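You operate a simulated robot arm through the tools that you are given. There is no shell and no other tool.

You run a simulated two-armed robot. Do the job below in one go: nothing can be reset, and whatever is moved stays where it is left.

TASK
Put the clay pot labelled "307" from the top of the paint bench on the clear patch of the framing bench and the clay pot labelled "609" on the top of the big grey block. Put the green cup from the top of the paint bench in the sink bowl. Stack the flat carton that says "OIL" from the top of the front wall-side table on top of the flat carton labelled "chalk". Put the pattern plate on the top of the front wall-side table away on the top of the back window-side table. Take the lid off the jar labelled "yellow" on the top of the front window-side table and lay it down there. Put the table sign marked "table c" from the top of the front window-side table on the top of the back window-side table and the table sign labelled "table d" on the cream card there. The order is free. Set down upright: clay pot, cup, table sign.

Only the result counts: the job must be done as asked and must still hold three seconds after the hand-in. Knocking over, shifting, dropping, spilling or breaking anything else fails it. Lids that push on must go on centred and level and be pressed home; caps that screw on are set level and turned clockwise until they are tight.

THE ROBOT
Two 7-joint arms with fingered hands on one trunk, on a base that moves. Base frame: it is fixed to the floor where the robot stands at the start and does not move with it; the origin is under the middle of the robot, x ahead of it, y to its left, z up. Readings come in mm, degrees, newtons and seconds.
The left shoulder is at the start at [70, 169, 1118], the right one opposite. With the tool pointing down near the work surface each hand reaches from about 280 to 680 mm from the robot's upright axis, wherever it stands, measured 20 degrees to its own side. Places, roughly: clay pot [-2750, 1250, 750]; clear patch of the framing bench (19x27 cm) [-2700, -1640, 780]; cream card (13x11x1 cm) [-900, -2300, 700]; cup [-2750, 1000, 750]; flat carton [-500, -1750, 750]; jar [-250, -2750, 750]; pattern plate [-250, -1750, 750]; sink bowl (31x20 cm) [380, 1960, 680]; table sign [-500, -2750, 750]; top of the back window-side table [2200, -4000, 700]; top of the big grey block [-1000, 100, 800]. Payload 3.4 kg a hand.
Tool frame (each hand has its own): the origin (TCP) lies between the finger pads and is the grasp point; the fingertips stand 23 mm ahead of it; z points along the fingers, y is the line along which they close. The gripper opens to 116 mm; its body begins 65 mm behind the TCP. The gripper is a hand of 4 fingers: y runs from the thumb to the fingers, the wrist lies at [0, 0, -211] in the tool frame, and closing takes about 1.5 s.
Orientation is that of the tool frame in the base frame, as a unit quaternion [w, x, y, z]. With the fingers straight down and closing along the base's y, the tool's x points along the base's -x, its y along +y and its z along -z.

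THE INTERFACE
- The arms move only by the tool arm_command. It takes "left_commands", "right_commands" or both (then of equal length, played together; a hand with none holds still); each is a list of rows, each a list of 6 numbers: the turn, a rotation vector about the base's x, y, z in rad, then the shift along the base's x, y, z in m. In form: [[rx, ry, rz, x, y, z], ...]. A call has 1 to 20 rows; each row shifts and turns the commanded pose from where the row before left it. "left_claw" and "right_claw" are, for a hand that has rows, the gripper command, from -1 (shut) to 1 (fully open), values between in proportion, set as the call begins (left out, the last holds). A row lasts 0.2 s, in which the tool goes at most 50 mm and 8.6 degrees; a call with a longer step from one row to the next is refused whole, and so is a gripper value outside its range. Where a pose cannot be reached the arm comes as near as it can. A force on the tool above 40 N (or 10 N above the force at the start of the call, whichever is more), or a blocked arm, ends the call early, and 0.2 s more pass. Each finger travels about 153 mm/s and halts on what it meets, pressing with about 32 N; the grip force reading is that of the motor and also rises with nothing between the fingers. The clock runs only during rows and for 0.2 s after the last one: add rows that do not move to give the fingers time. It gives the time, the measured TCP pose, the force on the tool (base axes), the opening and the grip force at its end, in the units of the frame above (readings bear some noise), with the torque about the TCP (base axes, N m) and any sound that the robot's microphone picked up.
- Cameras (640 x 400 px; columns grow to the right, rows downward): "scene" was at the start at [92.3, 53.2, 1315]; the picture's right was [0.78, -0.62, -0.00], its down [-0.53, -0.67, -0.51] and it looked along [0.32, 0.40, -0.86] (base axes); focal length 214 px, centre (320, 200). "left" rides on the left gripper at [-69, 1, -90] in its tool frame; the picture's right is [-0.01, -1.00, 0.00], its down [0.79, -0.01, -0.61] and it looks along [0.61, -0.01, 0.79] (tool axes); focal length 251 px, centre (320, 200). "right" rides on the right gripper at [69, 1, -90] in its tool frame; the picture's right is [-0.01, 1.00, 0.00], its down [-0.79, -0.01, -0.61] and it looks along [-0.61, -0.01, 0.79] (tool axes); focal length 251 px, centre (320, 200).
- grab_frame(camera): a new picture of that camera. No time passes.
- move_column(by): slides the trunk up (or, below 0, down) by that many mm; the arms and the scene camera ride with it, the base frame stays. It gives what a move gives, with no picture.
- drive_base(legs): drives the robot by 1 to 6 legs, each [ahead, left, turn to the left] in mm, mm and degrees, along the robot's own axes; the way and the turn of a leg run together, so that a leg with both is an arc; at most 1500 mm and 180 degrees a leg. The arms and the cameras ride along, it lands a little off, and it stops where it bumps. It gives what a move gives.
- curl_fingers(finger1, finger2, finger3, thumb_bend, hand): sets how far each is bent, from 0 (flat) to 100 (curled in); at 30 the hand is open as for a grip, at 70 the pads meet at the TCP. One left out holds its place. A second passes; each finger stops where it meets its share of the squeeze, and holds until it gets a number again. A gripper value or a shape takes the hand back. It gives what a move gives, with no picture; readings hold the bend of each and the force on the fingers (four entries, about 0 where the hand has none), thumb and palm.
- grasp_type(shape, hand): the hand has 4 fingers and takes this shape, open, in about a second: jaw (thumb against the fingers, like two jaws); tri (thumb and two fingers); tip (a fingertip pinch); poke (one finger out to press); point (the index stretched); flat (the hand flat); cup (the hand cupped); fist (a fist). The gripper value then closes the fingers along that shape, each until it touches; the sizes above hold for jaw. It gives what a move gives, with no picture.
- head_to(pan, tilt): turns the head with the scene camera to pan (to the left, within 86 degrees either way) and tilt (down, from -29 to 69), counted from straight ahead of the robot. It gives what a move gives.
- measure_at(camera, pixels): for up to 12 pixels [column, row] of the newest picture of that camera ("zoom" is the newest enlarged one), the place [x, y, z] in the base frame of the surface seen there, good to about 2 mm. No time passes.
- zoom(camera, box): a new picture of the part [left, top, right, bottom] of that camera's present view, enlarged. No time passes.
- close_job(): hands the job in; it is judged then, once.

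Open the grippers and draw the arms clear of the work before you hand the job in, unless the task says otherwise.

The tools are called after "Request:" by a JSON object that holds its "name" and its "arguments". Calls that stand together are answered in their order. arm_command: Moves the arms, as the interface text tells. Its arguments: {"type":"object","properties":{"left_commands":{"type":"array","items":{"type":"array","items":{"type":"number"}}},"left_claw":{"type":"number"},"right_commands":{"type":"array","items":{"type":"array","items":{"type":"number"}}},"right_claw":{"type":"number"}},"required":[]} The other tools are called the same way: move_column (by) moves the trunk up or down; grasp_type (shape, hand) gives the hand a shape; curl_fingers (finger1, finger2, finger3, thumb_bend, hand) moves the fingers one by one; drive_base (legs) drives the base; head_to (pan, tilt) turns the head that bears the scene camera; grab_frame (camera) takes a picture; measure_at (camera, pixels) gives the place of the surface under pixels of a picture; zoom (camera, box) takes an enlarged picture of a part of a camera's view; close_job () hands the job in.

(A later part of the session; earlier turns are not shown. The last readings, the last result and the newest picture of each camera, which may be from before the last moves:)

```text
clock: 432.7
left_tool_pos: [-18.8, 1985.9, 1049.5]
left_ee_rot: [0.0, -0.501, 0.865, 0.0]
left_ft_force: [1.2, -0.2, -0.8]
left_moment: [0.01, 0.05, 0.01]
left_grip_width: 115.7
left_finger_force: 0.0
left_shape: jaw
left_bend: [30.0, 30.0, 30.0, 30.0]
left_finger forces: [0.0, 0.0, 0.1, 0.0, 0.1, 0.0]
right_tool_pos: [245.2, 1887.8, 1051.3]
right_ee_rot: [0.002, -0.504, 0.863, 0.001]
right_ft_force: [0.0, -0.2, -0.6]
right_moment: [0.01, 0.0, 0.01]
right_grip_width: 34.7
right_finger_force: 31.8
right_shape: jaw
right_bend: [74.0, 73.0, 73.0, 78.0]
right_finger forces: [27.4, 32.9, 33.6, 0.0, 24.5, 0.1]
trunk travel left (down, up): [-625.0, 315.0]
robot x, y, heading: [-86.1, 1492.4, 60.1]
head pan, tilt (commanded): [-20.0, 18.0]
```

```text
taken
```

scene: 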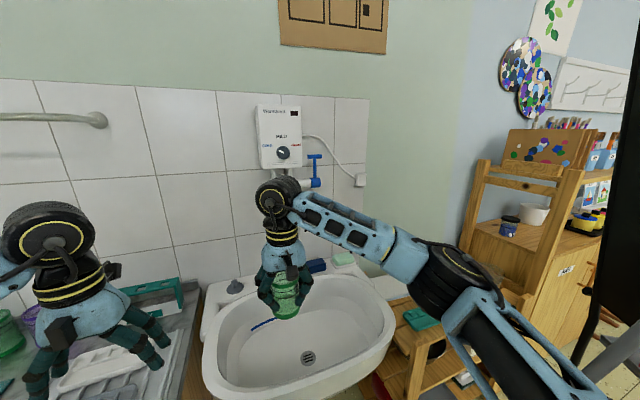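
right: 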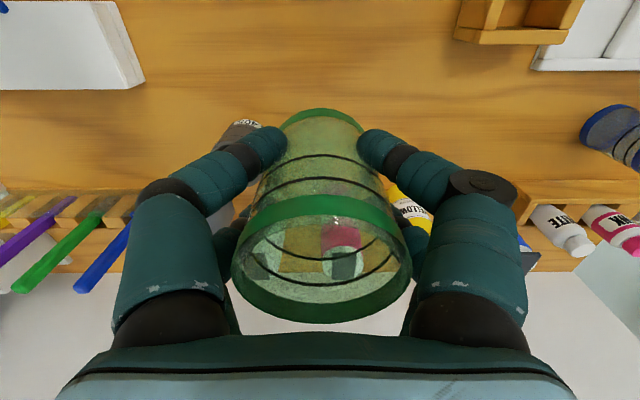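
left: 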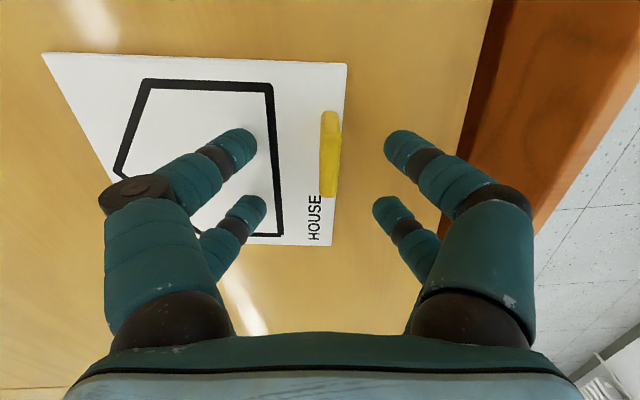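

Request:
{"name": "zoom", "arguments": {"camera": "scene", "box": [230, 90, 350, 230]}}

Request:
{"name": "measure_at", "arguments": {"camera": "scene", "pixels": [[313, 182], [308, 183], [300, 185], [313, 160], [318, 178], [285, 172], [293, 172], [280, 130], [360, 180], [305, 190]]}}

```text
2.86 times, centred on (290, 160) of scene
```

zoom: 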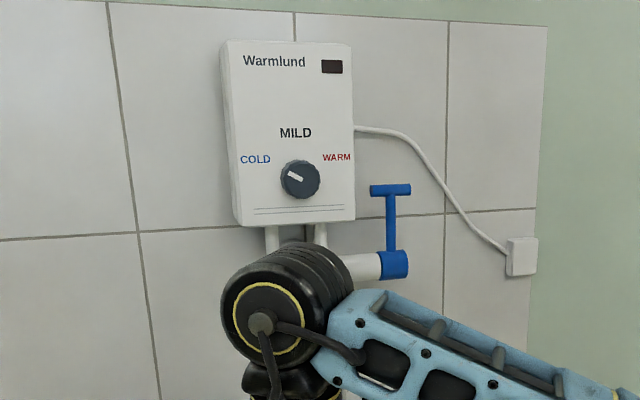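

```text
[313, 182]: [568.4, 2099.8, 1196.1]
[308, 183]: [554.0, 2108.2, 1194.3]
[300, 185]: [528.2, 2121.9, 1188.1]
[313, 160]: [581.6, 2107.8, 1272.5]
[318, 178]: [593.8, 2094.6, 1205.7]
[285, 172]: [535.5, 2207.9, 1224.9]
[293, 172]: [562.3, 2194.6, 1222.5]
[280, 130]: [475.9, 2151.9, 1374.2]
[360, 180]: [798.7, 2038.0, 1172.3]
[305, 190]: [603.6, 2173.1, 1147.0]
```

The tap body sits at z≈1190 near the wall; its spout is hidden behind my wrist. I lower the right hand 100 mm (cup stays above the rim) to see the spout.

Request:
{"name": "arm_command", "arguments": {"right_commands": [[0, 0, 0, 0, 0, -0.05], [0, 0, 0, 0, 0, -0.05], [0, 0, 0, 0, 0, 0]]}}

Request:
{"name": "zoom", "arguments": {"camera": "scene", "box": [230, 110, 370, 250]}}

```text
clock: 433.5
left_tool_pos: [-19.7, 1986.5, 1048.3]
left_ee_rot: [0.0, -0.501, 0.865, 0.0]
left_ft_force: [-0.6, 0.6, -0.1]
left_moment: [0.0, -0.03, -0.02]
left_grip_width: 116.1
left_finger_force: 0.0
left_shape: jaw
left_bend: [30.0, 30.0, 30.0, 30.0]
left_finger forces: [0.1, 0.1, 0.0, 0.0, 0.0, 0.0]
right_tool_pos: [245.1, 1887.8, 952.6]
right_ee_rot: [0.0, -0.504, 0.863, 0.0]
right_ft_force: [-0.2, 0.2, -0.1]
right_moment: [0.02, 0.01, 0.01]
right_grip_width: 34.3
right_finger_force: 32.0
right_shape: jaw
right_bend: [74.0, 73.0, 73.0, 79.0]
right_finger forces: [26.6, 32.6, 34.8, 0.0, 26.6, 0.1]
trunk travel left (down, up): [-625.0, 315.0]
robot x, y, heading: [-83.3, 1490.7, 60.5]
head pan, tilt (commanded): [-20.0, 18.0]
```

```text
2.86 times, centred on (300, 180) of scene
```

zoom: 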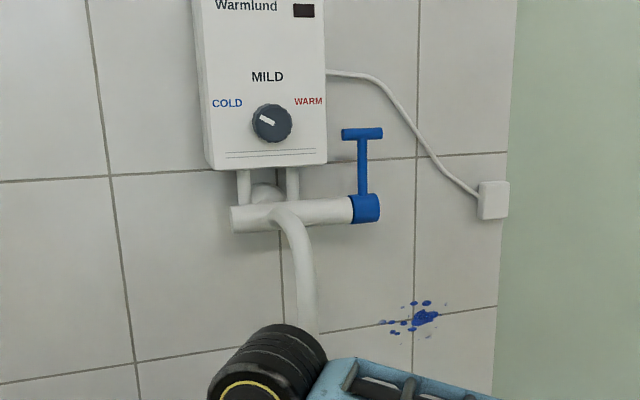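

Now the curved spout is visible at zoom (300,260). I measure along it.

Request:
{"name": "measure_at", "arguments": {"camera": "zoom", "pixels": [[285, 215], [297, 235], [305, 255], [308, 280], [309, 305], [310, 325], [240, 215], [365, 205], [314, 300], [302, 320]]}}

```text
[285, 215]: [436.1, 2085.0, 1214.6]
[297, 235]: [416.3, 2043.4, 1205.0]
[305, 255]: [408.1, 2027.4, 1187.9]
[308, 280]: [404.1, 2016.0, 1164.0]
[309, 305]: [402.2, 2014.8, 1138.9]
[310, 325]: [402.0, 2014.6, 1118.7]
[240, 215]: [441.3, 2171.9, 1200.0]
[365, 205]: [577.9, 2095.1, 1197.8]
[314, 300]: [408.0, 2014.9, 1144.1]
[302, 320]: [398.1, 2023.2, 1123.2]
```

The spout hangs at (402,2015) down below z 1118, right above the bowl's middle; so I'll put the cup in the right part of the bowl, away from it. I first shift the right hand 200 mm to the right here.

Request:
{"name": "arm_command", "arguments": {"right_commands": [[0, 0, 0, 0.0348, -0.0198, 0], [0, 0, 0, 0.0348, -0.0198, 0], [0, 0, 0, 0.0348, -0.0198, 0], [0, 0, 0, 0.0348, -0.0198, 0], [0, 0, 0, 0.0348, -0.0198, 0], [0, 0, 0, 0, 0, 0]]}}

Request:
{"name": "head_to", "arguments": {"pan": -25, "tilt": 35}}

Request:
{"name": "grab_frame", "arguments": {"camera": "scene"}}

```text
clock: 434.9
left_tool_pos: [-19.3, 1987.4, 1049.7]
left_ee_rot: [0.0, -0.502, 0.865, 0.0]
left_ft_force: [0.4, -0.3, 0.4]
left_moment: [0.01, 0.0, 0.03]
left_grip_width: 115.9
left_finger_force: 0.2
left_shape: jaw
left_bend: [30.0, 30.0, 30.0, 30.0]
left_finger forces: [0.1, 0.0, 0.0, 0.0, 0.0, 0.0]
right_tool_pos: [418.1, 1788.3, 951.7]
right_ee_rot: [0.0, -0.505, 0.863, 0.001]
right_ft_force: [-0.8, 0.9, 0.5]
right_moment: [-0.01, -0.02, 0.02]
right_grip_width: 34.3
right_finger_force: 32.0
right_shape: jaw
right_bend: [74.0, 73.0, 73.0, 79.0]
right_finger forces: [27.5, 33.2, 35.0, 0.0, 26.0, 0.0]
trunk travel left (down, up): [-625.0, 315.0]
robot x, y, heading: [-85.5, 1494.4, 60.6]
head pan, tilt (commanded): [-20.0, 18.0]
```

```text
clock: 435.7
left_tool_pos: [-18.7, 1986.5, 1048.5]
left_ee_rot: [0.0, -0.502, 0.865, 0.0]
left_ft_force: [-0.7, -0.8, -0.8]
left_moment: [-0.03, 0.04, 0.02]
left_grip_width: 115.8
left_finger_force: 0.0
left_shape: jaw
left_bend: [30.0, 30.0, 30.0, 30.0]
left_finger forces: [0.1, 0.1, 0.0, 0.0, 0.0, 0.0]
right_tool_pos: [419.1, 1789.6, 951.8]
right_ee_rot: [0.001, -0.504, 0.864, 0.001]
right_ft_force: [0.0, 0.4, -0.2]
right_moment: [-0.02, 0.06, 0.0]
right_grip_width: 34.1
right_finger_force: 32.3
right_shape: jaw
right_bend: [74.0, 73.0, 73.0, 79.0]
right_finger forces: [27.4, 33.2, 35.1, 0.0, 25.9, 0.0]
trunk travel left (down, up): [-625.0, 315.0]
robot x, y, heading: [-82.5, 1489.9, 60.2]
head pan, tilt (commanded): [-25.0, 35.0]
```

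```text
taken
```

scene: 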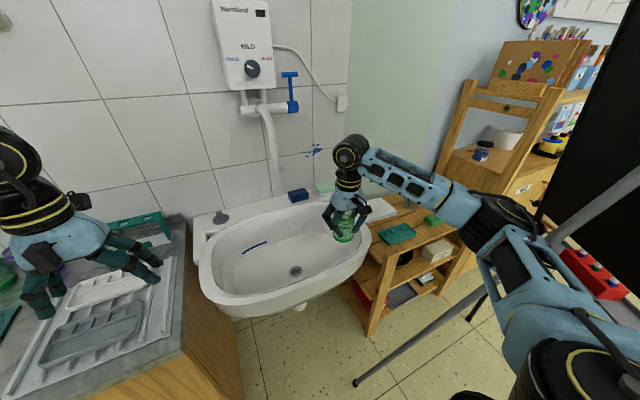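

The elbow is near the chart's rear leg in view. I measure elbow and leg points and the spout's tip.

Request:
{"name": "measure_at", "arguments": {"camera": "scene", "pixels": [[620, 188], [590, 208], [560, 232], [470, 298], [420, 335], [500, 215], [530, 235], [510, 245], [540, 280], [277, 172], [275, 155], [470, 225]]}}

Request:
{"name": "zoom", "arguments": {"camera": "scene", "box": [400, 150, 640, 350]}}

```text
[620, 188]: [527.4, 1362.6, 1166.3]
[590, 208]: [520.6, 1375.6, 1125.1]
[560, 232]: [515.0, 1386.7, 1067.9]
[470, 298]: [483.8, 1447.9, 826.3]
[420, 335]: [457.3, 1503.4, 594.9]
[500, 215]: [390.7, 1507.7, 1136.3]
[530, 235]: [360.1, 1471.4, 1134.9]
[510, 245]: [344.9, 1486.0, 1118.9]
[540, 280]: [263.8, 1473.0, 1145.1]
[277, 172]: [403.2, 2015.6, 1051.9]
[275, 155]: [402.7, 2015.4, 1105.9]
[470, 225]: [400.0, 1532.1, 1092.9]
```

```text
2.00 times, centred on (520, 250) of scene
```

zoom: 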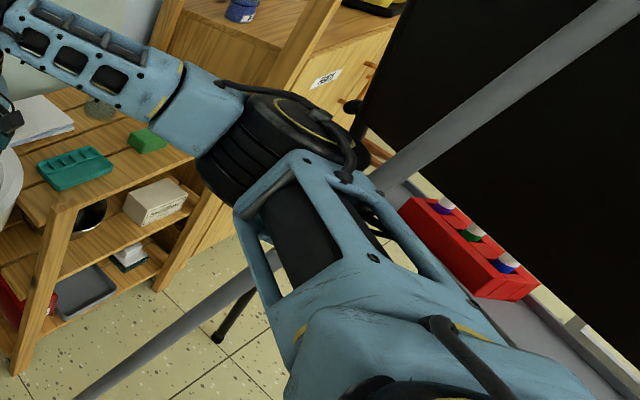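

The elbow keeps ≥170 mm from the chart leg, and the spout tip is at z≈1045, 50 mm clear of where my wrist passes. I pull the left hand back 130 mm, then drive 122 mm ahead.

Request:
{"name": "arm_command", "arguments": {"left_commands": [[0, 0, 0, -0.016, -0.028, 0], [0, 0, 0, -0.016, -0.028, 0], [0, 0, 0, -0.016, -0.028, 0], [0, 0, 0, -0.016, -0.028, 0], [0, 0, 0, 0, 0, 0]]}}

Request:
{"name": "drive_base", "arguments": {"legs": [[122, 0, 0]]}}

Request:
{"name": "grab_frame", "arguments": {"camera": "scene"}}

Request:
{"name": "grab_frame", "arguments": {"camera": "right"}}

```text
clock: 436.9
left_tool_pos: [-84.3, 1875.4, 1049.0]
left_ee_rot: [-0.001, -0.502, 0.865, 0.0]
left_ft_force: [0.5, -0.4, -0.2]
left_moment: [-0.01, 0.04, 0.0]
left_grip_width: 116.0
left_finger_force: 0.0
left_shape: jaw
left_bend: [30.0, 30.0, 30.0, 30.0]
left_finger forces: [0.0, 0.0, 0.0, 0.0, 0.0, 0.0]
right_tool_pos: [419.5, 1790.5, 951.0]
right_ee_rot: [0.0, -0.505, 0.863, 0.0]
right_ft_force: [-0.7, -0.4, -0.5]
right_moment: [-0.02, 0.0, -0.01]
right_grip_width: 34.2
right_finger_force: 31.9
right_shape: jaw
right_bend: [74.0, 73.0, 73.0, 79.0]
right_finger forces: [27.4, 33.2, 35.0, 0.0, 26.1, 0.0]
trunk travel left (down, up): [-625.0, 315.0]
robot x, y, heading: [-86.2, 1489.8, 60.5]
head pan, tilt (commanded): [-25.0, 35.0]
```

```text
clock: 438.1
left_tool_pos: [-23.8, 1982.6, 1050.6]
left_ee_rot: [0.001, -0.503, 0.865, 0.001]
left_ft_force: [-0.1, 0.1, 0.6]
left_moment: [0.01, -0.04, 0.04]
left_grip_width: 115.9
left_finger_force: 0.1
left_shape: jaw
left_bend: [30.0, 30.0, 30.0, 30.0]
left_finger forces: [0.1, 0.1, 0.0, 0.0, 0.0, 0.0]
right_tool_pos: [479.7, 1895.7, 951.8]
right_ee_rot: [0.001, -0.504, 0.863, -0.001]
right_ft_force: [0.1, -1.0, -1.5]
right_moment: [-0.02, -0.01, 0.01]
right_grip_width: 34.2
right_finger_force: 31.9
right_shape: jaw
right_bend: [74.0, 73.0, 73.0, 79.0]
right_finger forces: [27.5, 33.2, 35.0, 0.0, 26.1, 0.1]
trunk travel left (down, up): [-625.0, 315.0]
robot x, y, heading: [-19.9, 1601.6, 60.7]
head pan, tilt (commanded): [-25.0, 35.0]
```

```text
taken
```

scene: 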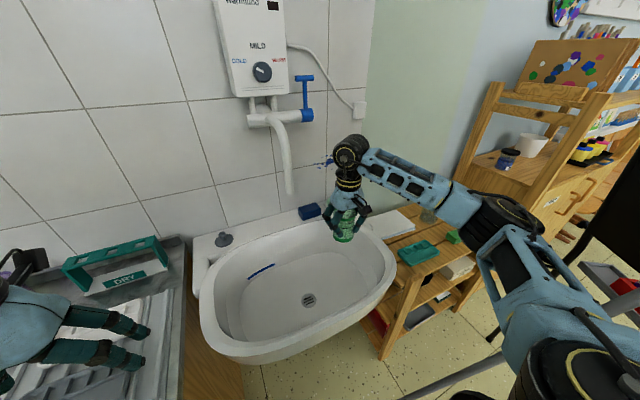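

```text
taken
```

right: 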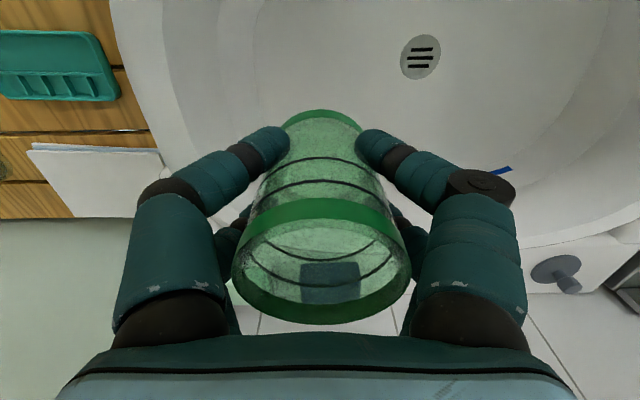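

The cup hangs over the right part of the bowl (u≈−551, v≈4014), clear of spout and rim. I shift 15 mm left and lower 150 mm into the bowl.

Request:
{"name": "arm_command", "arguments": {"right_commands": [[0, 0, 0, -0.013, 0.0074, 0], [0, 0, 0, 0, 0, -0.05], [0, 0, 0, 0, 0, -0.05], [0, 0, 0, 0, 0, -0.05], [0, 0, 0, 0, 0, 0], [0, 0, 0, 0, 0, 0]]}}

Request:
{"name": "grab_frame", "arguments": {"camera": "scene"}}

Request:
{"name": "grab_frame", "arguments": {"camera": "right"}}

```text
clock: 439.6
left_tool_pos: [-23.4, 1982.1, 1050.3]
left_ee_rot: [0.0, -0.502, 0.865, 0.0]
left_ft_force: [0.1, -0.5, -0.8]
left_moment: [-0.01, 0.0, 0.01]
left_grip_width: 116.1
left_finger_force: 0.2
left_shape: jaw
left_bend: [30.0, 30.0, 30.0, 30.0]
left_finger forces: [0.0, 0.0, 0.1, 0.1, 0.1, 0.0]
right_tool_pos: [461.7, 1902.7, 798.6]
right_ee_rot: [0.001, -0.505, 0.863, 0.001]
right_ft_force: [-0.6, 0.1, -0.2]
right_moment: [-0.03, 0.02, 0.0]
right_grip_width: 33.4
right_finger_force: 31.5
right_shape: jaw
right_bend: [74.0, 73.0, 73.0, 79.0]
right_finger forces: [30.3, 35.0, 37.1, 0.1, 27.7, 0.1]
trunk travel left (down, up): [-625.0, 315.0]
robot x, y, heading: [-25.5, 1599.5, 60.7]
head pan, tilt (commanded): [-25.0, 35.0]
```

```text
taken
```

scene: 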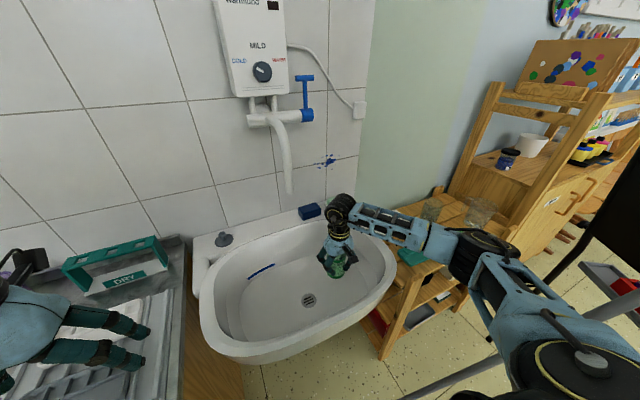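

```text
taken
```

right: 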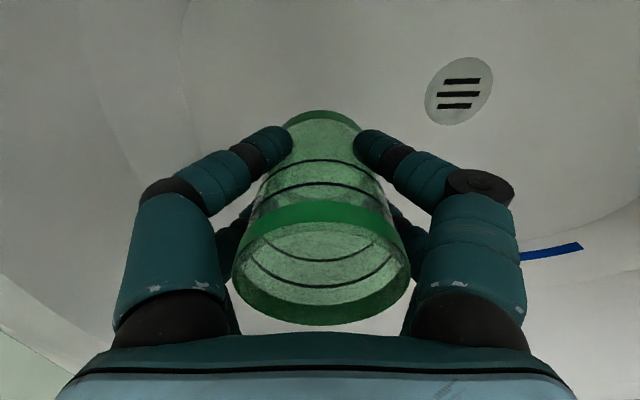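

Glasses stand on the shelf at (432,207) and (478,212), near my elbow at (470,250). I check the clearance by measuring.

Request:
{"name": "zoom", "arguments": {"camera": "scene", "box": [360, 170, 580, 320]}}

Request:
{"name": "measure_at", "arguments": {"camera": "scene", "pixels": [[478, 205], [478, 220], [433, 207], [470, 240], [465, 270], [455, 255], [500, 240], [440, 240], [480, 290], [520, 290]]}}

```text
2.67 times, centred on (470, 245) of scene
```

zoom: 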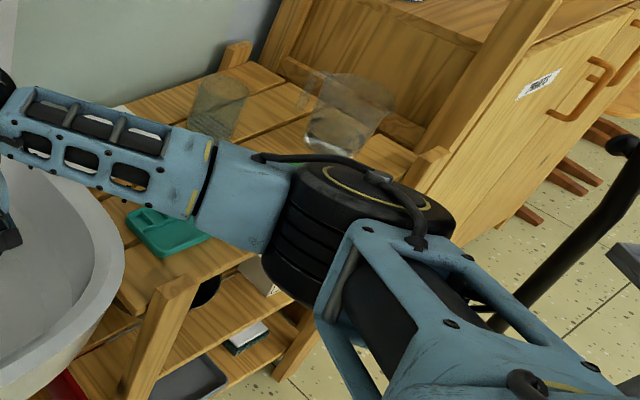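

```text
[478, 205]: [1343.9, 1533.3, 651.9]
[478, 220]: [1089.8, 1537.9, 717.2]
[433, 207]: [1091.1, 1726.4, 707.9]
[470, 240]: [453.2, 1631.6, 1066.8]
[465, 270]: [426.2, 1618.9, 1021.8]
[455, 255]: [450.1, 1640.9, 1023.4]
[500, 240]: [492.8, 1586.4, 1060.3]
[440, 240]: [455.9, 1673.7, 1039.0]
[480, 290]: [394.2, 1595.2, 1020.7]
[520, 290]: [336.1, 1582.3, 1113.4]
```

The glasses are 600 mm beyond; the elbow is at z>1000. I lower 58 mm more, then step slowly to contact.

Request:
{"name": "arm_command", "arguments": {"right_commands": [[0, 0, 0, 0, 0, -0.035], [0, 0, 0, 0, 0, -0.02], [0, 0, 0, 0, 0, 0], [0, 0, 0, 0, 0, 0]]}}

Request:
{"name": "grab_frame", "arguments": {"camera": "right"}}

Request:
{"name": "zoom", "arguments": {"camera": "scene", "box": [280, 180, 420, 300]}}

```text
clock: 440.6
left_tool_pos: [-24.0, 1983.2, 1050.4]
left_ee_rot: [0.0, -0.502, 0.865, 0.0]
left_ft_force: [-0.1, 0.5, -0.7]
left_moment: [-0.02, 0.0, 0.04]
left_grip_width: 115.9
left_finger_force: 0.0
left_shape: jaw
left_bend: [30.0, 30.0, 30.0, 30.0]
left_finger forces: [0.1, 0.0, 0.1, 0.0, 0.1, 0.1]
right_tool_pos: [463.3, 1902.6, 744.7]
right_ee_rot: [0.001, -0.504, 0.864, 0.001]
right_ft_force: [0.0, -0.8, -0.4]
right_moment: [-0.05, -0.04, -0.02]
right_grip_width: 33.2
right_finger_force: 31.4
right_shape: jaw
right_bend: [74.0, 73.0, 73.0, 80.0]
right_finger forces: [31.1, 35.6, 37.8, 0.1, 28.2, 0.0]
trunk travel left (down, up): [-625.0, 315.0]
robot x, y, heading: [-25.6, 1599.7, 60.0]
head pan, tilt (commanded): [-25.0, 35.0]
```

```text
taken
```

right: 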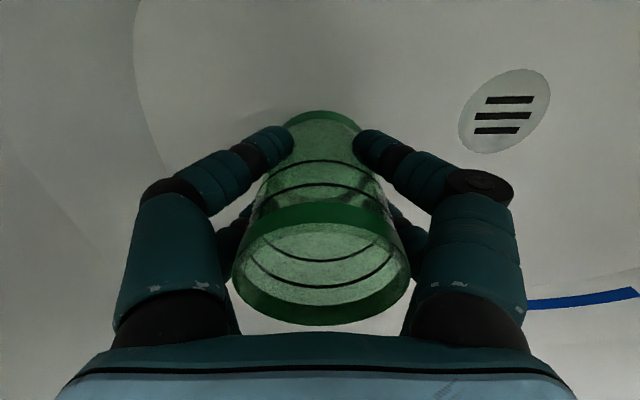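

```text
3.33 times, centred on (350, 240) of scene
```

zoom: 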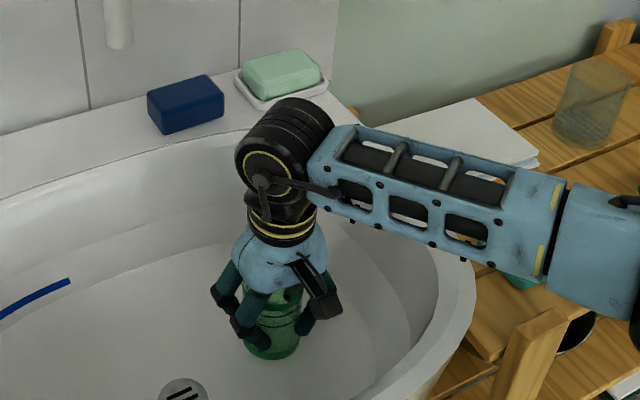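

The cup is just above the bowl floor. Stepping down gently.

Request:
{"name": "arm_command", "arguments": {"right_commands": [[0, 0, 0, 0, 0, -0.004], [0, 0, 0, 0, 0, -0.003], [0, 0, 0, 0, 0, 0], [0, 0, 0, 0, 0, 0]]}}

Request:
{"name": "arm_command", "arguments": {"right_commands": [[0, 0, 0, 0, 0, -0.0015], [0, 0, 0, 0, 0, 0], [0, 0, 0, 0, 0, -0.0015], [0, 0, 0, 0, 0, 0]]}}

Request:
{"name": "arm_command", "arguments": {"right_commands": [[0, 0, 0, 0, 0, -0.0012], [0, 0, 0, 0, 0, 0], [0, 0, 0, 0, 0, 0]]}}

```text
clock: 441.6
left_tool_pos: [-23.9, 1982.7, 1049.5]
left_ee_rot: [0.0, -0.503, 0.864, 0.0]
left_ft_force: [-0.6, -0.7, -0.3]
left_moment: [-0.03, 0.04, 0.0]
left_grip_width: 116.0
left_finger_force: 0.0
left_shape: jaw
left_bend: [30.0, 30.0, 30.0, 30.0]
left_finger forces: [0.0, 0.0, 0.0, 0.1, 0.0, 0.0]
right_tool_pos: [466.7, 1904.2, 740.3]
right_ee_rot: [0.001, -0.505, 0.863, 0.0]
right_ft_force: [0.1, -0.3, -0.6]
right_moment: [0.04, -0.02, -0.03]
right_grip_width: 33.2
right_finger_force: 32.0
right_shape: jaw
right_bend: [74.0, 73.0, 73.0, 80.0]
right_finger forces: [31.1, 35.7, 37.9, 0.1, 28.2, 0.0]
trunk travel left (down, up): [-625.0, 315.0]
robot x, y, heading: [-24.8, 1599.2, 60.4]
head pan, tilt (commanded): [-25.0, 35.0]
```

```text
clock: 442.6
left_tool_pos: [-23.0, 1981.6, 1049.8]
left_ee_rot: [-0.001, -0.502, 0.865, 0.001]
left_ft_force: [0.3, 0.0, -0.1]
left_moment: [-0.02, 0.0, 0.03]
left_grip_width: 116.0
left_finger_force: 0.1
left_shape: jaw
left_bend: [30.0, 30.0, 30.0, 30.0]
left_finger forces: [0.0, 0.1, 0.0, 0.1, 0.0, 0.0]
right_tool_pos: [466.3, 1903.1, 737.3]
right_ee_rot: [0.001, -0.505, 0.863, 0.001]
right_ft_force: [0.1, 0.0, -0.3]
right_moment: [0.0, -0.03, 0.03]
right_grip_width: 33.2
right_finger_force: 32.1
right_shape: jaw
right_bend: [74.0, 73.0, 73.0, 80.0]
right_finger forces: [31.1, 35.7, 37.8, 0.0, 28.4, 0.0]
trunk travel left (down, up): [-625.0, 315.0]
robot x, y, heading: [-23.1, 1598.6, 60.4]
head pan, tilt (commanded): [-25.0, 35.0]
```

```text
clock: 443.4
left_tool_pos: [-23.8, 1982.7, 1050.4]
left_ee_rot: [0.0, -0.502, 0.865, 0.0]
left_ft_force: [0.6, -0.2, 0.0]
left_moment: [0.0, 0.01, -0.01]
left_grip_width: 116.0
left_finger_force: 0.0
left_shape: jaw
left_bend: [30.0, 30.0, 30.0, 30.0]
left_finger forces: [0.0, 0.0, 0.0, 0.0, 0.1, 0.0]
right_tool_pos: [467.0, 1903.0, 734.1]
right_ee_rot: [0.001, -0.505, 0.863, 0.001]
right_ft_force: [-0.1, 0.7, -0.3]
right_moment: [-0.03, 0.0, 0.03]
right_grip_width: 33.5
right_finger_force: 32.1
right_shape: jaw
right_bend: [74.0, 73.0, 73.0, 80.0]
right_finger forces: [31.3, 35.7, 37.9, 0.1, 28.3, 0.0]
trunk travel left (down, up): [-625.0, 315.0]
robot x, y, heading: [-24.4, 1597.4, 60.2]
head pan, tilt (commanded): [-25.0, 35.0]
```

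Still hanging at z 734; more 1.2 mm steps.

Request:
{"name": "arm_command", "arguments": {"right_commands": [[0, 0, 0, 0, 0, -0.0012], [0, 0, 0, 0, 0, 0], [0, 0, 0, 0, 0, 0]]}}

Request:
{"name": "arm_command", "arguments": {"right_commands": [[0, 0, 0, 0, 0, -0.0012], [0, 0, 0, 0, 0, 0], [0, 0, 0, 0, 0, 0]]}}

Request:
{"name": "arm_command", "arguments": {"right_commands": [[0, 0, 0, 0, 0, -0.0012], [0, 0, 0, 0, 0, 0], [0, 0, 0, 0, 0, 0]]}}

```text
clock: 444.1
left_tool_pos: [-23.2, 1982.5, 1050.5]
left_ee_rot: [-0.001, -0.502, 0.865, 0.0]
left_ft_force: [0.2, 0.0, 0.3]
left_moment: [0.02, 0.01, -0.02]
left_grip_width: 115.9
left_finger_force: 0.1
left_shape: jaw
left_bend: [30.0, 30.0, 30.0, 30.0]
left_finger forces: [0.0, 0.1, 0.0, 0.0, 0.0, 0.0]
right_tool_pos: [466.1, 1901.0, 733.9]
right_ee_rot: [0.001, -0.505, 0.863, 0.001]
right_ft_force: [0.2, -0.5, -0.6]
right_moment: [-0.01, -0.03, 0.05]
right_grip_width: 33.5
right_finger_force: 32.2
right_shape: jaw
right_bend: [74.0, 73.0, 73.0, 80.0]
right_finger forces: [31.2, 35.8, 38.0, 0.0, 28.2, 0.1]
trunk travel left (down, up): [-625.0, 315.0]
robot x, y, heading: [-21.2, 1595.6, 60.5]
head pan, tilt (commanded): [-25.0, 35.0]
```

```text
clock: 444.9
left_tool_pos: [-23.6, 1983.5, 1049.8]
left_ee_rot: [0.0, -0.502, 0.865, 0.0]
left_ft_force: [-1.4, 0.1, 0.5]
left_moment: [0.02, -0.04, 0.02]
left_grip_width: 115.9
left_finger_force: 0.0
left_shape: jaw
left_bend: [30.0, 30.0, 30.0, 30.0]
left_finger forces: [0.1, 0.0, 0.1, 0.0, 0.0, 0.1]
right_tool_pos: [467.7, 1903.9, 733.1]
right_ee_rot: [0.002, -0.505, 0.863, 0.001]
right_ft_force: [0.1, 0.3, 0.5]
right_moment: [0.02, 0.01, 0.02]
right_grip_width: 33.1
right_finger_force: 32.2
right_shape: jaw
right_bend: [74.0, 73.0, 73.0, 80.0]
right_finger forces: [31.3, 35.8, 38.0, 0.0, 28.3, 0.1]
trunk travel left (down, up): [-625.0, 315.0]
robot x, y, heading: [-23.3, 1595.4, 60.1]
head pan, tilt (commanded): [-25.0, 35.0]
```

```text
clock: 445.8
left_tool_pos: [-23.1, 1982.1, 1050.1]
left_ee_rot: [0.001, -0.503, 0.864, -0.001]
left_ft_force: [-0.2, -0.7, -0.4]
left_moment: [-0.01, 0.02, -0.01]
left_grip_width: 116.0
left_finger_force: 0.0
left_shape: jaw
left_bend: [30.0, 30.0, 30.0, 30.0]
left_finger forces: [0.1, 0.0, 0.1, 0.0, 0.0, 0.1]
right_tool_pos: [466.2, 1904.0, 732.2]
right_ee_rot: [0.001, -0.504, 0.864, 0.001]
right_ft_force: [0.0, -0.1, -0.5]
right_moment: [0.01, -0.02, 0.04]
right_grip_width: 33.1
right_finger_force: 32.5
right_shape: jaw
right_bend: [74.0, 73.0, 73.0, 80.0]
right_finger forces: [31.3, 35.8, 38.0, 0.0, 28.3, 0.1]
trunk travel left (down, up): [-625.0, 315.0]
robot x, y, heading: [-25.4, 1598.9, 60.5]
head pan, tilt (commanded): [-25.0, 35.0]
```

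The grip width shrank a little (the tapered cup crept up in the grip), so contact comes lower. I continue.

Request:
{"name": "arm_command", "arguments": {"right_commands": [[0, 0, 0, 0, 0, -0.0012], [0, 0, 0, 0, 0, 0], [0, 0, 0, 0, 0, 0]]}}

Request:
{"name": "arm_command", "arguments": {"right_commands": [[0, 0, 0, 0, 0, -0.0012], [0, 0, 0, 0, 0, 0], [0, 0, 0, 0, 0, 0]]}}

Request:
{"name": "arm_command", "arguments": {"right_commands": [[0, 0, 0, 0, 0, -0.0012], [0, 0, 0, 0, 0, 0], [0, 0, 0, 0, 0, 0]]}}

Request:
{"name": "zoom", "arguments": {"camera": "scene", "box": [300, 210, 380, 290]}}

```text
clock: 446.6
left_tool_pos: [-24.4, 1982.7, 1050.1]
left_ee_rot: [0.0, -0.503, 0.865, 0.0]
left_ft_force: [0.1, 0.1, 0.7]
left_moment: [0.02, -0.01, 0.02]
left_grip_width: 115.9
left_finger_force: 0.0
left_shape: jaw
left_bend: [30.0, 30.0, 30.0, 30.0]
left_finger forces: [0.1, 0.0, 0.0, 0.0, 0.0, 0.0]
right_tool_pos: [466.2, 1904.4, 730.7]
right_ee_rot: [0.001, -0.505, 0.863, 0.0]
right_ft_force: [0.1, 0.0, 0.3]
right_moment: [0.0, 0.03, 0.03]
right_grip_width: 32.9
right_finger_force: 31.5
right_shape: jaw
right_bend: [74.0, 73.0, 73.0, 80.0]
right_finger forces: [31.4, 35.8, 37.9, 0.0, 28.3, 0.0]
trunk travel left (down, up): [-625.0, 315.0]
robot x, y, heading: [-21.3, 1595.7, 60.7]
head pan, tilt (commanded): [-25.0, 35.0]
```

```text
clock: 447.4
left_tool_pos: [-24.5, 1982.5, 1050.0]
left_ee_rot: [0.001, -0.502, 0.865, 0.001]
left_ft_force: [0.2, -0.4, 0.2]
left_moment: [0.03, 0.0, 0.02]
left_grip_width: 115.9
left_finger_force: 0.1
left_shape: jaw
left_bend: [30.0, 30.0, 30.0, 30.0]
left_finger forces: [0.0, 0.0, 0.0, 0.1, 0.1, 0.1]
right_tool_pos: [465.3, 1903.4, 730.2]
right_ee_rot: [0.001, -0.505, 0.863, 0.0]
right_ft_force: [0.5, 0.0, 6.8]
right_moment: [0.22, -0.18, -0.02]
right_grip_width: 33.6
right_finger_force: 32.2
right_shape: jaw
right_bend: [74.0, 73.0, 73.0, 80.0]
right_finger forces: [31.2, 36.3, 39.0, 0.1, 28.2, 0.0]
trunk travel left (down, up): [-625.0, 315.0]
robot x, y, heading: [-20.9, 1595.6, 60.3]
head pan, tilt (commanded): [-25.0, 35.0]
```

```text
clock: 448.1
left_tool_pos: [-26.1, 1981.8, 1049.5]
left_ee_rot: [0.002, -0.503, 0.865, 0.001]
left_ft_force: [-0.2, 0.1, 0.8]
left_moment: [-0.02, -0.03, 0.01]
left_grip_width: 116.0
left_finger_force: 0.0
left_shape: jaw
left_bend: [30.0, 30.0, 30.0, 30.0]
left_finger forces: [0.0, 0.0, 0.0, 0.0, 0.1, 0.0]
right_tool_pos: [464.9, 1903.6, 730.1]
right_ee_rot: [0.002, -0.504, 0.863, 0.001]
right_ft_force: [1.2, 1.1, 16.8]
right_moment: [0.35, -0.18, 0.0]
right_grip_width: 33.0
right_finger_force: 32.0
right_shape: jaw
right_bend: [74.0, 73.0, 73.0, 80.0]
right_finger forces: [31.9, 37.8, 40.2, 0.1, 28.4, 0.1]
trunk travel left (down, up): [-625.0, 315.0]
robot x, y, heading: [-24.9, 1599.8, 60.3]
head pan, tilt (commanded): [-25.0, 35.0]
```

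```text
5.00 times, centred on (340, 250) of scene
```

zoom: 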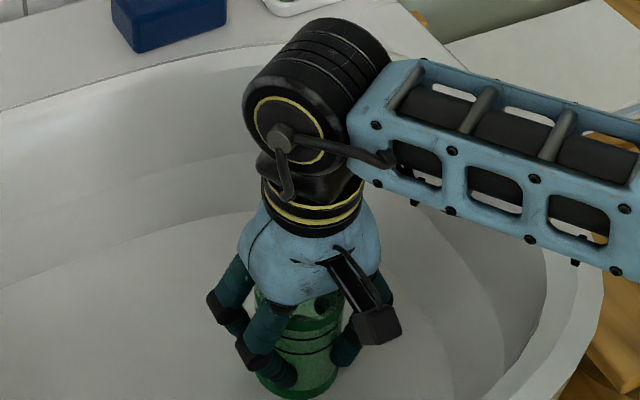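

The cup stands on the bowl floor (17 N). I relax 1.5 mm and open to ~87 mm.

Request:
{"name": "arm_command", "arguments": {"right_commands": [[0, 0, 0, 0, 0, 0.0015], [0, 0, 0, 0, 0, 0]]}}

Request:
{"name": "arm_command", "arguments": {"right_commands": [[0, 0, 0, 0, 0, 0], [0, 0, 0, 0, 0, 0], [0, 0, 0, 0, 0, 0], [0, 0, 0, 0, 0, 0], [0, 0, 0, 0, 0, 0], [0, 0, 0, 0, 0, 0]], "right_claw": 0.5}}

Request:
{"name": "grab_frame", "arguments": {"camera": "right"}}

```text
clock: 448.8
left_tool_pos: [-25.7, 1981.7, 1050.4]
left_ee_rot: [0.001, -0.503, 0.864, 0.001]
left_ft_force: [-0.2, -0.6, -0.1]
left_moment: [-0.02, 0.01, 0.02]
left_grip_width: 115.8
left_finger_force: 0.0
left_shape: jaw
left_bend: [30.0, 30.0, 30.0, 30.0]
left_finger forces: [0.0, 0.0, 0.1, 0.0, 0.1, 0.0]
right_tool_pos: [465.0, 1903.6, 730.1]
right_ee_rot: [0.0, -0.505, 0.863, 0.0]
right_ft_force: [-0.4, -0.9, 11.3]
right_moment: [0.31, -0.1, 0.0]
right_grip_width: 33.2
right_finger_force: 32.1
right_shape: jaw
right_bend: [74.0, 73.0, 73.0, 80.0]
right_finger forces: [32.3, 37.5, 39.7, 0.0, 28.5, 0.1]
trunk travel left (down, up): [-625.0, 315.0]
robot x, y, heading: [-23.5, 1602.2, 60.3]
head pan, tilt (commanded): [-25.0, 35.0]
```

```text
clock: 450.1
left_tool_pos: [-23.5, 1981.9, 1049.6]
left_ee_rot: [0.0, -0.503, 0.865, 0.0]
left_ft_force: [0.4, -0.1, 0.1]
left_moment: [0.02, -0.02, -0.02]
left_grip_width: 116.2
left_finger_force: 0.1
left_shape: jaw
left_bend: [30.0, 30.0, 30.0, 30.0]
left_finger forces: [0.1, 0.0, 0.0, 0.0, 0.0, 0.0]
right_tool_pos: [465.8, 1904.6, 728.7]
right_ee_rot: [0.001, -0.504, 0.864, 0.0]
right_ft_force: [0.3, 1.0, 0.6]
right_moment: [0.0, 0.0, -0.01]
right_grip_width: 86.5
right_finger_force: 0.0
right_shape: jaw
right_bend: [63.0, 63.0, 63.0, 63.0]
right_finger forces: [0.0, 0.1, 0.0, 0.0, 0.0, 0.0]
trunk travel left (down, up): [-625.0, 315.0]
robot x, y, heading: [-24.8, 1592.7, 60.4]
head pan, tilt (commanded): [-25.0, 35.0]
```

```text
taken
```

right: 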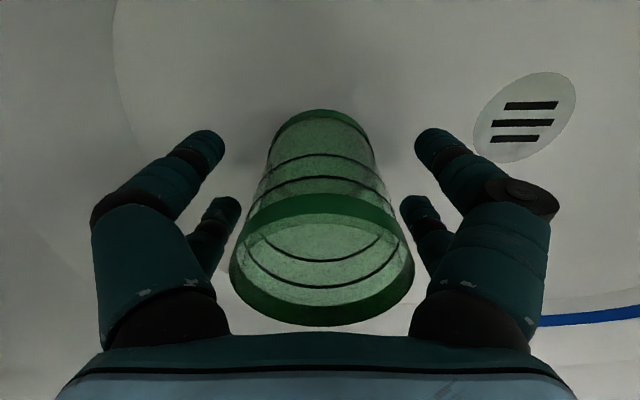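

The cup stands free and upright in the bowl. I raise the hand slowly straight up out of it.

Request:
{"name": "arm_command", "arguments": {"right_commands": [[0, 0, 0, 0, 0, 0.015], [0, 0, 0, 0, 0, 0.02], [0, 0, 0, 0, 0, 0.025], [0, 0, 0, 0, 0, 0.03], [0, 0, 0, 0, 0, 0.04], [0, 0, 0, 0.013, -0.0074, 0.045], [0, 0, 0, 0.006, -0.004, 0.045], [0, 0, 0, 0, 0, 0]]}}

Request:
{"name": "grab_frame", "arguments": {"camera": "scene"}}

Request:
{"name": "grab_frame", "arguments": {"camera": "right"}}

```text
clock: 451.9
left_tool_pos: [-23.8, 1984.0, 1048.7]
left_ee_rot: [0.001, -0.502, 0.865, 0.0]
left_ft_force: [0.8, 0.4, -0.3]
left_moment: [0.03, 0.04, 0.02]
left_grip_width: 116.0
left_finger_force: 0.1
left_shape: jaw
left_bend: [30.0, 30.0, 30.0, 30.0]
left_finger forces: [0.1, 0.1, 0.1, 0.1, 0.0, 0.1]
right_tool_pos: [487.9, 1890.7, 949.8]
right_ee_rot: [0.0, -0.504, 0.863, 0.0]
right_ft_force: [-1.3, -0.9, 0.0]
right_moment: [0.0, 0.0, -0.01]
right_grip_width: 86.7
right_finger_force: 0.1
right_shape: jaw
right_bend: [63.0, 63.0, 63.0, 63.0]
right_finger forces: [0.0, 0.1, 0.0, 0.1, 0.1, 0.1]
trunk travel left (down, up): [-625.0, 315.0]
robot x, y, heading: [-23.0, 1602.5, 60.5]
head pan, tilt (commanded): [-25.0, 35.0]
```

```text
taken
```

scene: 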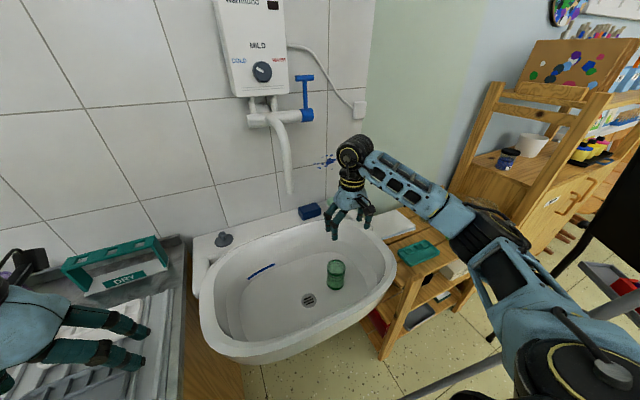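

```text
taken
```

right: 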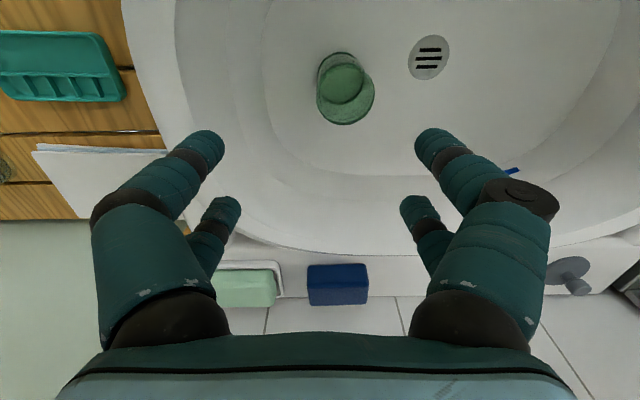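

The cup stands upright in the bowl at (336,268). I pull the right hand back from the sink, bring it inward (to keep the elbow off the chart leg), and open it fully.

Request:
{"name": "arm_command", "arguments": {"right_commands": [[0, 0, 0, -0.02, -0.036, 0.01], [0, 0, 0, -0.02, -0.036, 0.01], [0, 0, 0, -0.02, -0.036, 0.01], [0, 0, 0, -0.038, 0.022, 0.01], [0, 0, 0, -0.038, 0.022, 0.01], [0, 0, 0, -0.038, 0.022, 0.01], [0, 0, 0, -0.038, 0.022, 0], [0, 0, 0, 0, 0, 0]], "right_claw": 1}}

Request:
{"name": "grab_frame", "arguments": {"camera": "scene"}}

```text
clock: 453.8
left_tool_pos: [-22.8, 1982.1, 1049.5]
left_ee_rot: [0.0, -0.502, 0.865, 0.002]
left_ft_force: [0.9, 0.0, -0.6]
left_moment: [0.03, 0.0, 0.02]
left_grip_width: 115.6
left_finger_force: 0.0
left_shape: jaw
left_bend: [30.0, 30.0, 30.0, 30.0]
left_finger forces: [0.0, 0.1, 0.1, 0.0, 0.0, 0.0]
right_tool_pos: [277.6, 1872.6, 1008.9]
right_ee_rot: [0.001, -0.505, 0.863, 0.002]
right_ft_force: [0.4, -0.4, -0.7]
right_moment: [0.02, -0.01, 0.0]
right_grip_width: 115.8
right_finger_force: 0.0
right_shape: jaw
right_bend: [30.0, 30.0, 30.0, 30.0]
right_finger forces: [0.0, 0.0, 0.0, 0.1, 0.0, 0.1]
trunk travel left (down, up): [-625.0, 315.0]
robot x, y, heading: [-24.9, 1598.8, 60.3]
head pan, tilt (commanded): [-25.0, 35.0]
```

```text
taken
```

scene: 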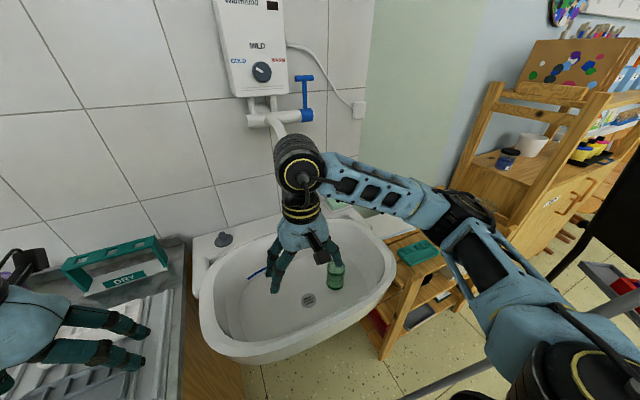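

The hand is out of the sink. I back the robot away 450 mm and take a last look at the sink, then at the block.

Request:
{"name": "drive_base", "arguments": {"legs": [[-450, 0, 0]]}}

Request:
{"name": "head_to", "arguments": {"pan": -15, "tilt": 25}}

Request:
{"name": "grab_frame", "arguments": {"camera": "scene"}}

Request:
{"name": "zoom", "arguments": {"camera": "scene", "box": [220, 130, 400, 260]}}

```text
clock: 456.4
left_tool_pos: [-242.8, 1596.3, 1049.9]
left_ee_rot: [0.0, -0.501, 0.865, -0.001]
left_ft_force: [-0.1, 0.3, 1.0]
left_moment: [0.0, 0.02, 0.01]
left_grip_width: 115.9
left_finger_force: 0.1
left_shape: jaw
left_bend: [30.0, 30.0, 30.0, 30.0]
left_finger forces: [0.1, 0.0, 0.0, 0.0, 0.0, 0.0]
right_tool_pos: [57.8, 1487.2, 1007.0]
right_ee_rot: [0.0, -0.504, 0.863, 0.0]
right_ft_force: [-0.2, -0.8, -0.1]
right_moment: [-0.03, -0.01, 0.01]
right_grip_width: 116.1
right_finger_force: 0.0
right_shape: jaw
right_bend: [30.0, 30.0, 30.0, 30.0]
right_finger forces: [0.0, 0.0, 0.0, 0.1, 0.0, 0.0]
trunk travel left (down, up): [-625.0, 315.0]
robot x, y, heading: [-242.4, 1215.0, 60.0]
head pan, tilt (commanded): [-25.0, 35.0]
```

```text
clock: 457.2
left_tool_pos: [-241.2, 1596.8, 1049.5]
left_ee_rot: [0.0, -0.501, 0.865, 0.0]
left_ft_force: [0.8, -0.4, 0.2]
left_moment: [0.0, 0.02, 0.02]
left_grip_width: 115.9
left_finger_force: 0.1
left_shape: jaw
left_bend: [30.0, 30.0, 30.0, 30.0]
left_finger forces: [0.0, 0.0, 0.0, 0.0, 0.0, 0.0]
right_tool_pos: [57.2, 1486.6, 1008.7]
right_ee_rot: [0.001, -0.504, 0.864, 0.0]
right_ft_force: [0.1, -0.7, -0.4]
right_moment: [-0.03, -0.03, -0.01]
right_grip_width: 115.7
right_finger_force: 0.1
right_shape: jaw
right_bend: [30.0, 30.0, 30.0, 30.0]
right_finger forces: [0.0, 0.0, 0.1, 0.0, 0.0, 0.0]
trunk travel left (down, up): [-625.0, 315.0]
robot x, y, heading: [-243.0, 1212.2, 60.4]
head pan, tilt (commanded): [-15.0, 25.0]
```

```text
taken
```

scene: 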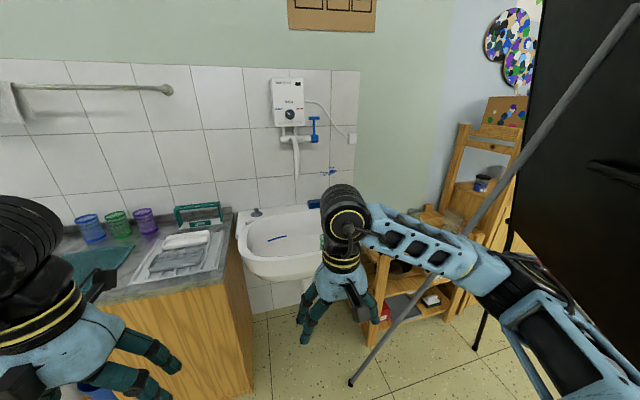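

```text
3.08 times, centred on (310, 195) of scene
```

zoom: 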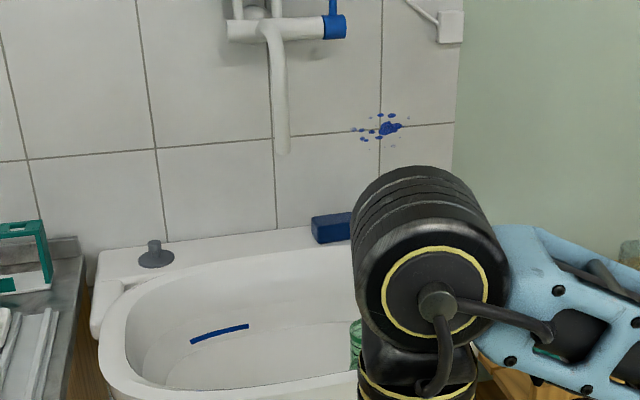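

Arms are clear and the cup remains inside the bowl (its green rim visible at (356,340) in the zoom). I move a little left, away from the flip chart, and confirm the view into the bowl.

Request:
{"name": "drive_base", "arguments": {"legs": [[0, 250, 0]]}}

Request:
{"name": "head_to", "arguments": {"pan": -35, "tilt": 25}}

Request:
{"name": "grab_frame", "arguments": {"camera": "scene"}}

```text
clock: 459.0
left_tool_pos: [-461.2, 1721.3, 1049.9]
left_ee_rot: [0.0, -0.5, 0.866, 0.0]
left_ft_force: [-0.5, -0.3, -0.1]
left_moment: [-0.02, -0.02, -0.03]
left_grip_width: 115.8
left_finger_force: 0.1
left_shape: jaw
left_bend: [30.0, 30.0, 30.0, 30.0]
left_finger forces: [0.0, 0.0, 0.1, 0.0, 0.1, 0.0]
right_tool_pos: [-160.3, 1611.7, 1008.4]
right_ee_rot: [0.001, -0.503, 0.864, 0.0]
right_ft_force: [-0.4, -0.7, -0.2]
right_moment: [-0.01, 0.0, -0.04]
right_grip_width: 115.8
right_finger_force: 0.0
right_shape: jaw
right_bend: [30.0, 30.0, 30.0, 30.0]
right_finger forces: [0.1, 0.0, 0.1, 0.1, 0.0, 0.0]
trunk travel left (down, up): [-625.0, 315.0]
robot x, y, heading: [-463.0, 1339.2, 60.1]
head pan, tilt (commanded): [-15.0, 25.0]
```

```text
clock: 459.8
left_tool_pos: [-461.4, 1722.5, 1050.0]
left_ee_rot: [0.0, -0.5, 0.866, 0.0]
left_ft_force: [-1.0, -0.6, 0.4]
left_moment: [0.01, -0.03, 0.0]
left_grip_width: 116.0
left_finger_force: 0.1
left_shape: jaw
left_bend: [30.0, 30.0, 30.0, 30.0]
left_finger forces: [0.1, 0.0, 0.0, 0.0, 0.0, 0.0]
right_tool_pos: [-162.0, 1611.4, 1008.0]
right_ee_rot: [0.001, -0.503, 0.864, 0.001]
right_ft_force: [-0.2, -0.2, -0.2]
right_moment: [-0.02, -0.01, 0.0]
right_grip_width: 115.9
right_finger_force: 0.0
right_shape: jaw
right_bend: [30.0, 30.0, 30.0, 30.0]
right_finger forces: [0.1, 0.0, 0.0, 0.0, 0.0, 0.0]
trunk travel left (down, up): [-625.0, 315.0]
robot x, y, heading: [-463.6, 1338.3, 59.8]
head pan, tilt (commanded): [-35.0, 25.0]
```

```text
taken
```

scene: 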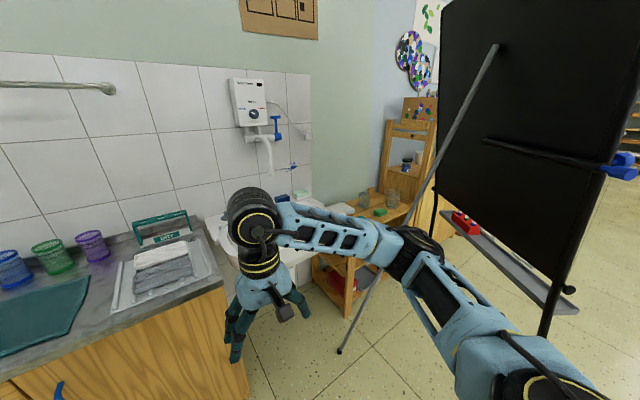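

Everything here is fine. As a last check I turn toward the grey block and the benches to confirm both pots still stand.

Request:
{"name": "drive_base", "arguments": {"legs": [[0, 0, 170]]}}

Request:
{"name": "head_to", "arguments": {"pan": 0, "tilt": 20}}

Request:
{"name": "grab_frame", "arguments": {"camera": "scene"}}

```text
clock: 467.3
left_tool_pos: [-511.0, 956.9, 1049.2]
left_ee_rot: [0.0, 0.895, 0.445, 0.0]
left_ft_force: [-0.4, -0.5, 0.0]
left_moment: [0.0, -0.01, 0.01]
left_grip_width: 115.9
left_finger_force: 0.0
left_shape: jaw
left_bend: [30.0, 30.0, 30.0, 30.0]
left_finger forces: [0.0, 0.0, 0.0, 0.1, 0.0, 0.2]
right_tool_pos: [-796.6, 1102.7, 1009.0]
right_ee_rot: [0.001, 0.894, 0.447, 0.0]
right_ft_force: [0.5, 0.6, 0.0]
right_moment: [0.05, -0.01, -0.01]
right_grip_width: 116.0
right_finger_force: 0.1
right_shape: jaw
right_bend: [30.0, 30.0, 30.0, 30.0]
right_finger forces: [0.0, 0.0, 0.1, 0.0, 0.0, 0.0]
trunk travel left (down, up): [-625.0, 315.0]
robot x, y, heading: [-464.8, 1342.0, -126.9]
head pan, tilt (commanded): [-35.0, 25.0]
```

```text
clock: 468.3
left_tool_pos: [-511.4, 957.0, 1050.0]
left_ee_rot: [0.0, 0.895, 0.446, 0.0]
left_ft_force: [-0.8, 0.5, -1.4]
left_moment: [-0.02, 0.01, -0.01]
left_grip_width: 116.0
left_finger_force: 0.0
left_shape: jaw
left_bend: [30.0, 30.0, 30.0, 30.0]
left_finger forces: [0.0, 0.0, 0.0, 0.0, 0.0, 0.0]
right_tool_pos: [-796.3, 1103.8, 1009.4]
right_ee_rot: [0.001, 0.894, 0.448, -0.001]
right_ft_force: [-0.6, -0.6, -0.2]
right_moment: [0.0, 0.01, 0.02]
right_grip_width: 116.0
right_finger_force: 0.2
right_shape: jaw
right_bend: [30.0, 30.0, 30.0, 30.0]
right_finger forces: [0.0, 0.0, 0.0, 0.0, 0.0, 0.0]
trunk travel left (down, up): [-625.0, 315.0]
robot x, y, heading: [-462.3, 1338.6, -127.3]
head pan, tilt (commanded): [0.0, 20.0]
```

```text
taken
```

scene: 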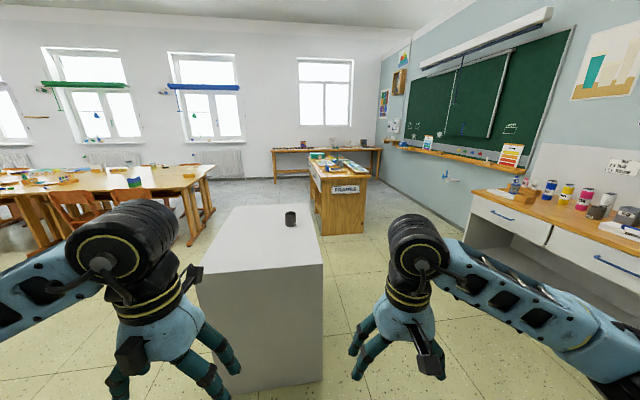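

609 stands on the block at (290,217), the carton stack is visible at (135,182). I zoom on the paint bench and framing bench for a check.

Request:
{"name": "zoom", "arguments": {"camera": "scene", "box": [460, 150, 640, 260]}}

Request:
{"name": "zoom", "arguments": {"camera": "scene", "box": [260, 130, 400, 230]}}

Request:
{"name": "zoom", "arguments": {"camera": "scene", "box": [0, 140, 240, 280]}}

```text
3.56 times, centred on (550, 205) of scene
```

zoom: 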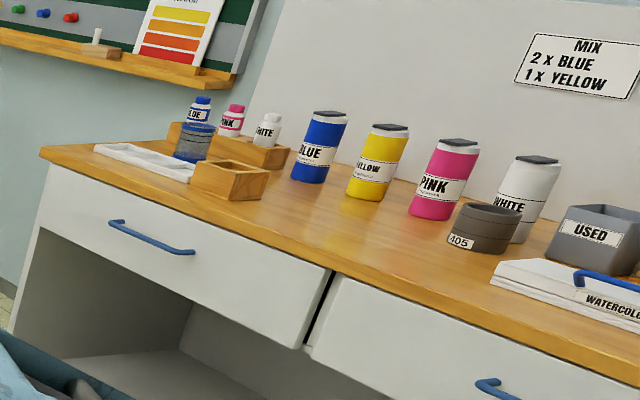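

```text
4.00 times, centred on (330, 180) of scene
```

zoom: 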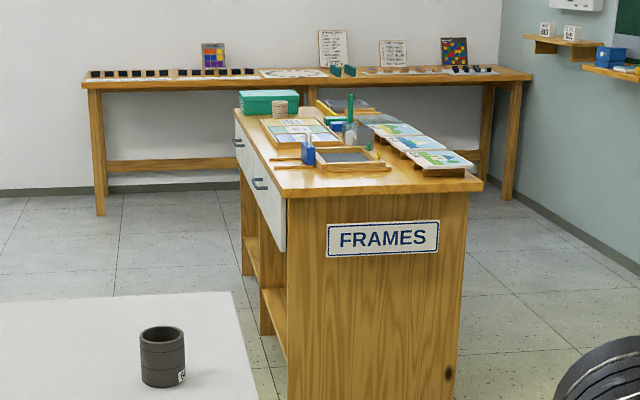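

```text
2.67 times, centred on (120, 210) of scene
```

zoom: 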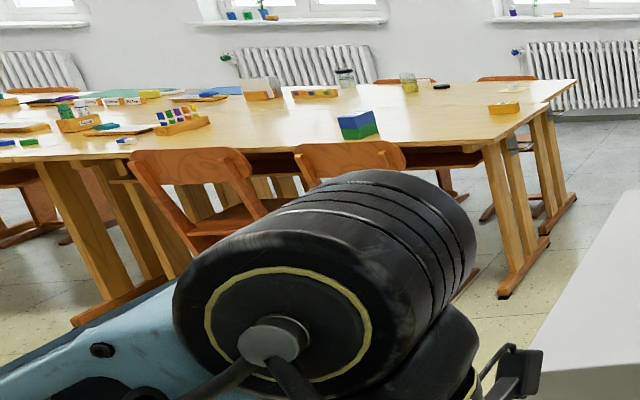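

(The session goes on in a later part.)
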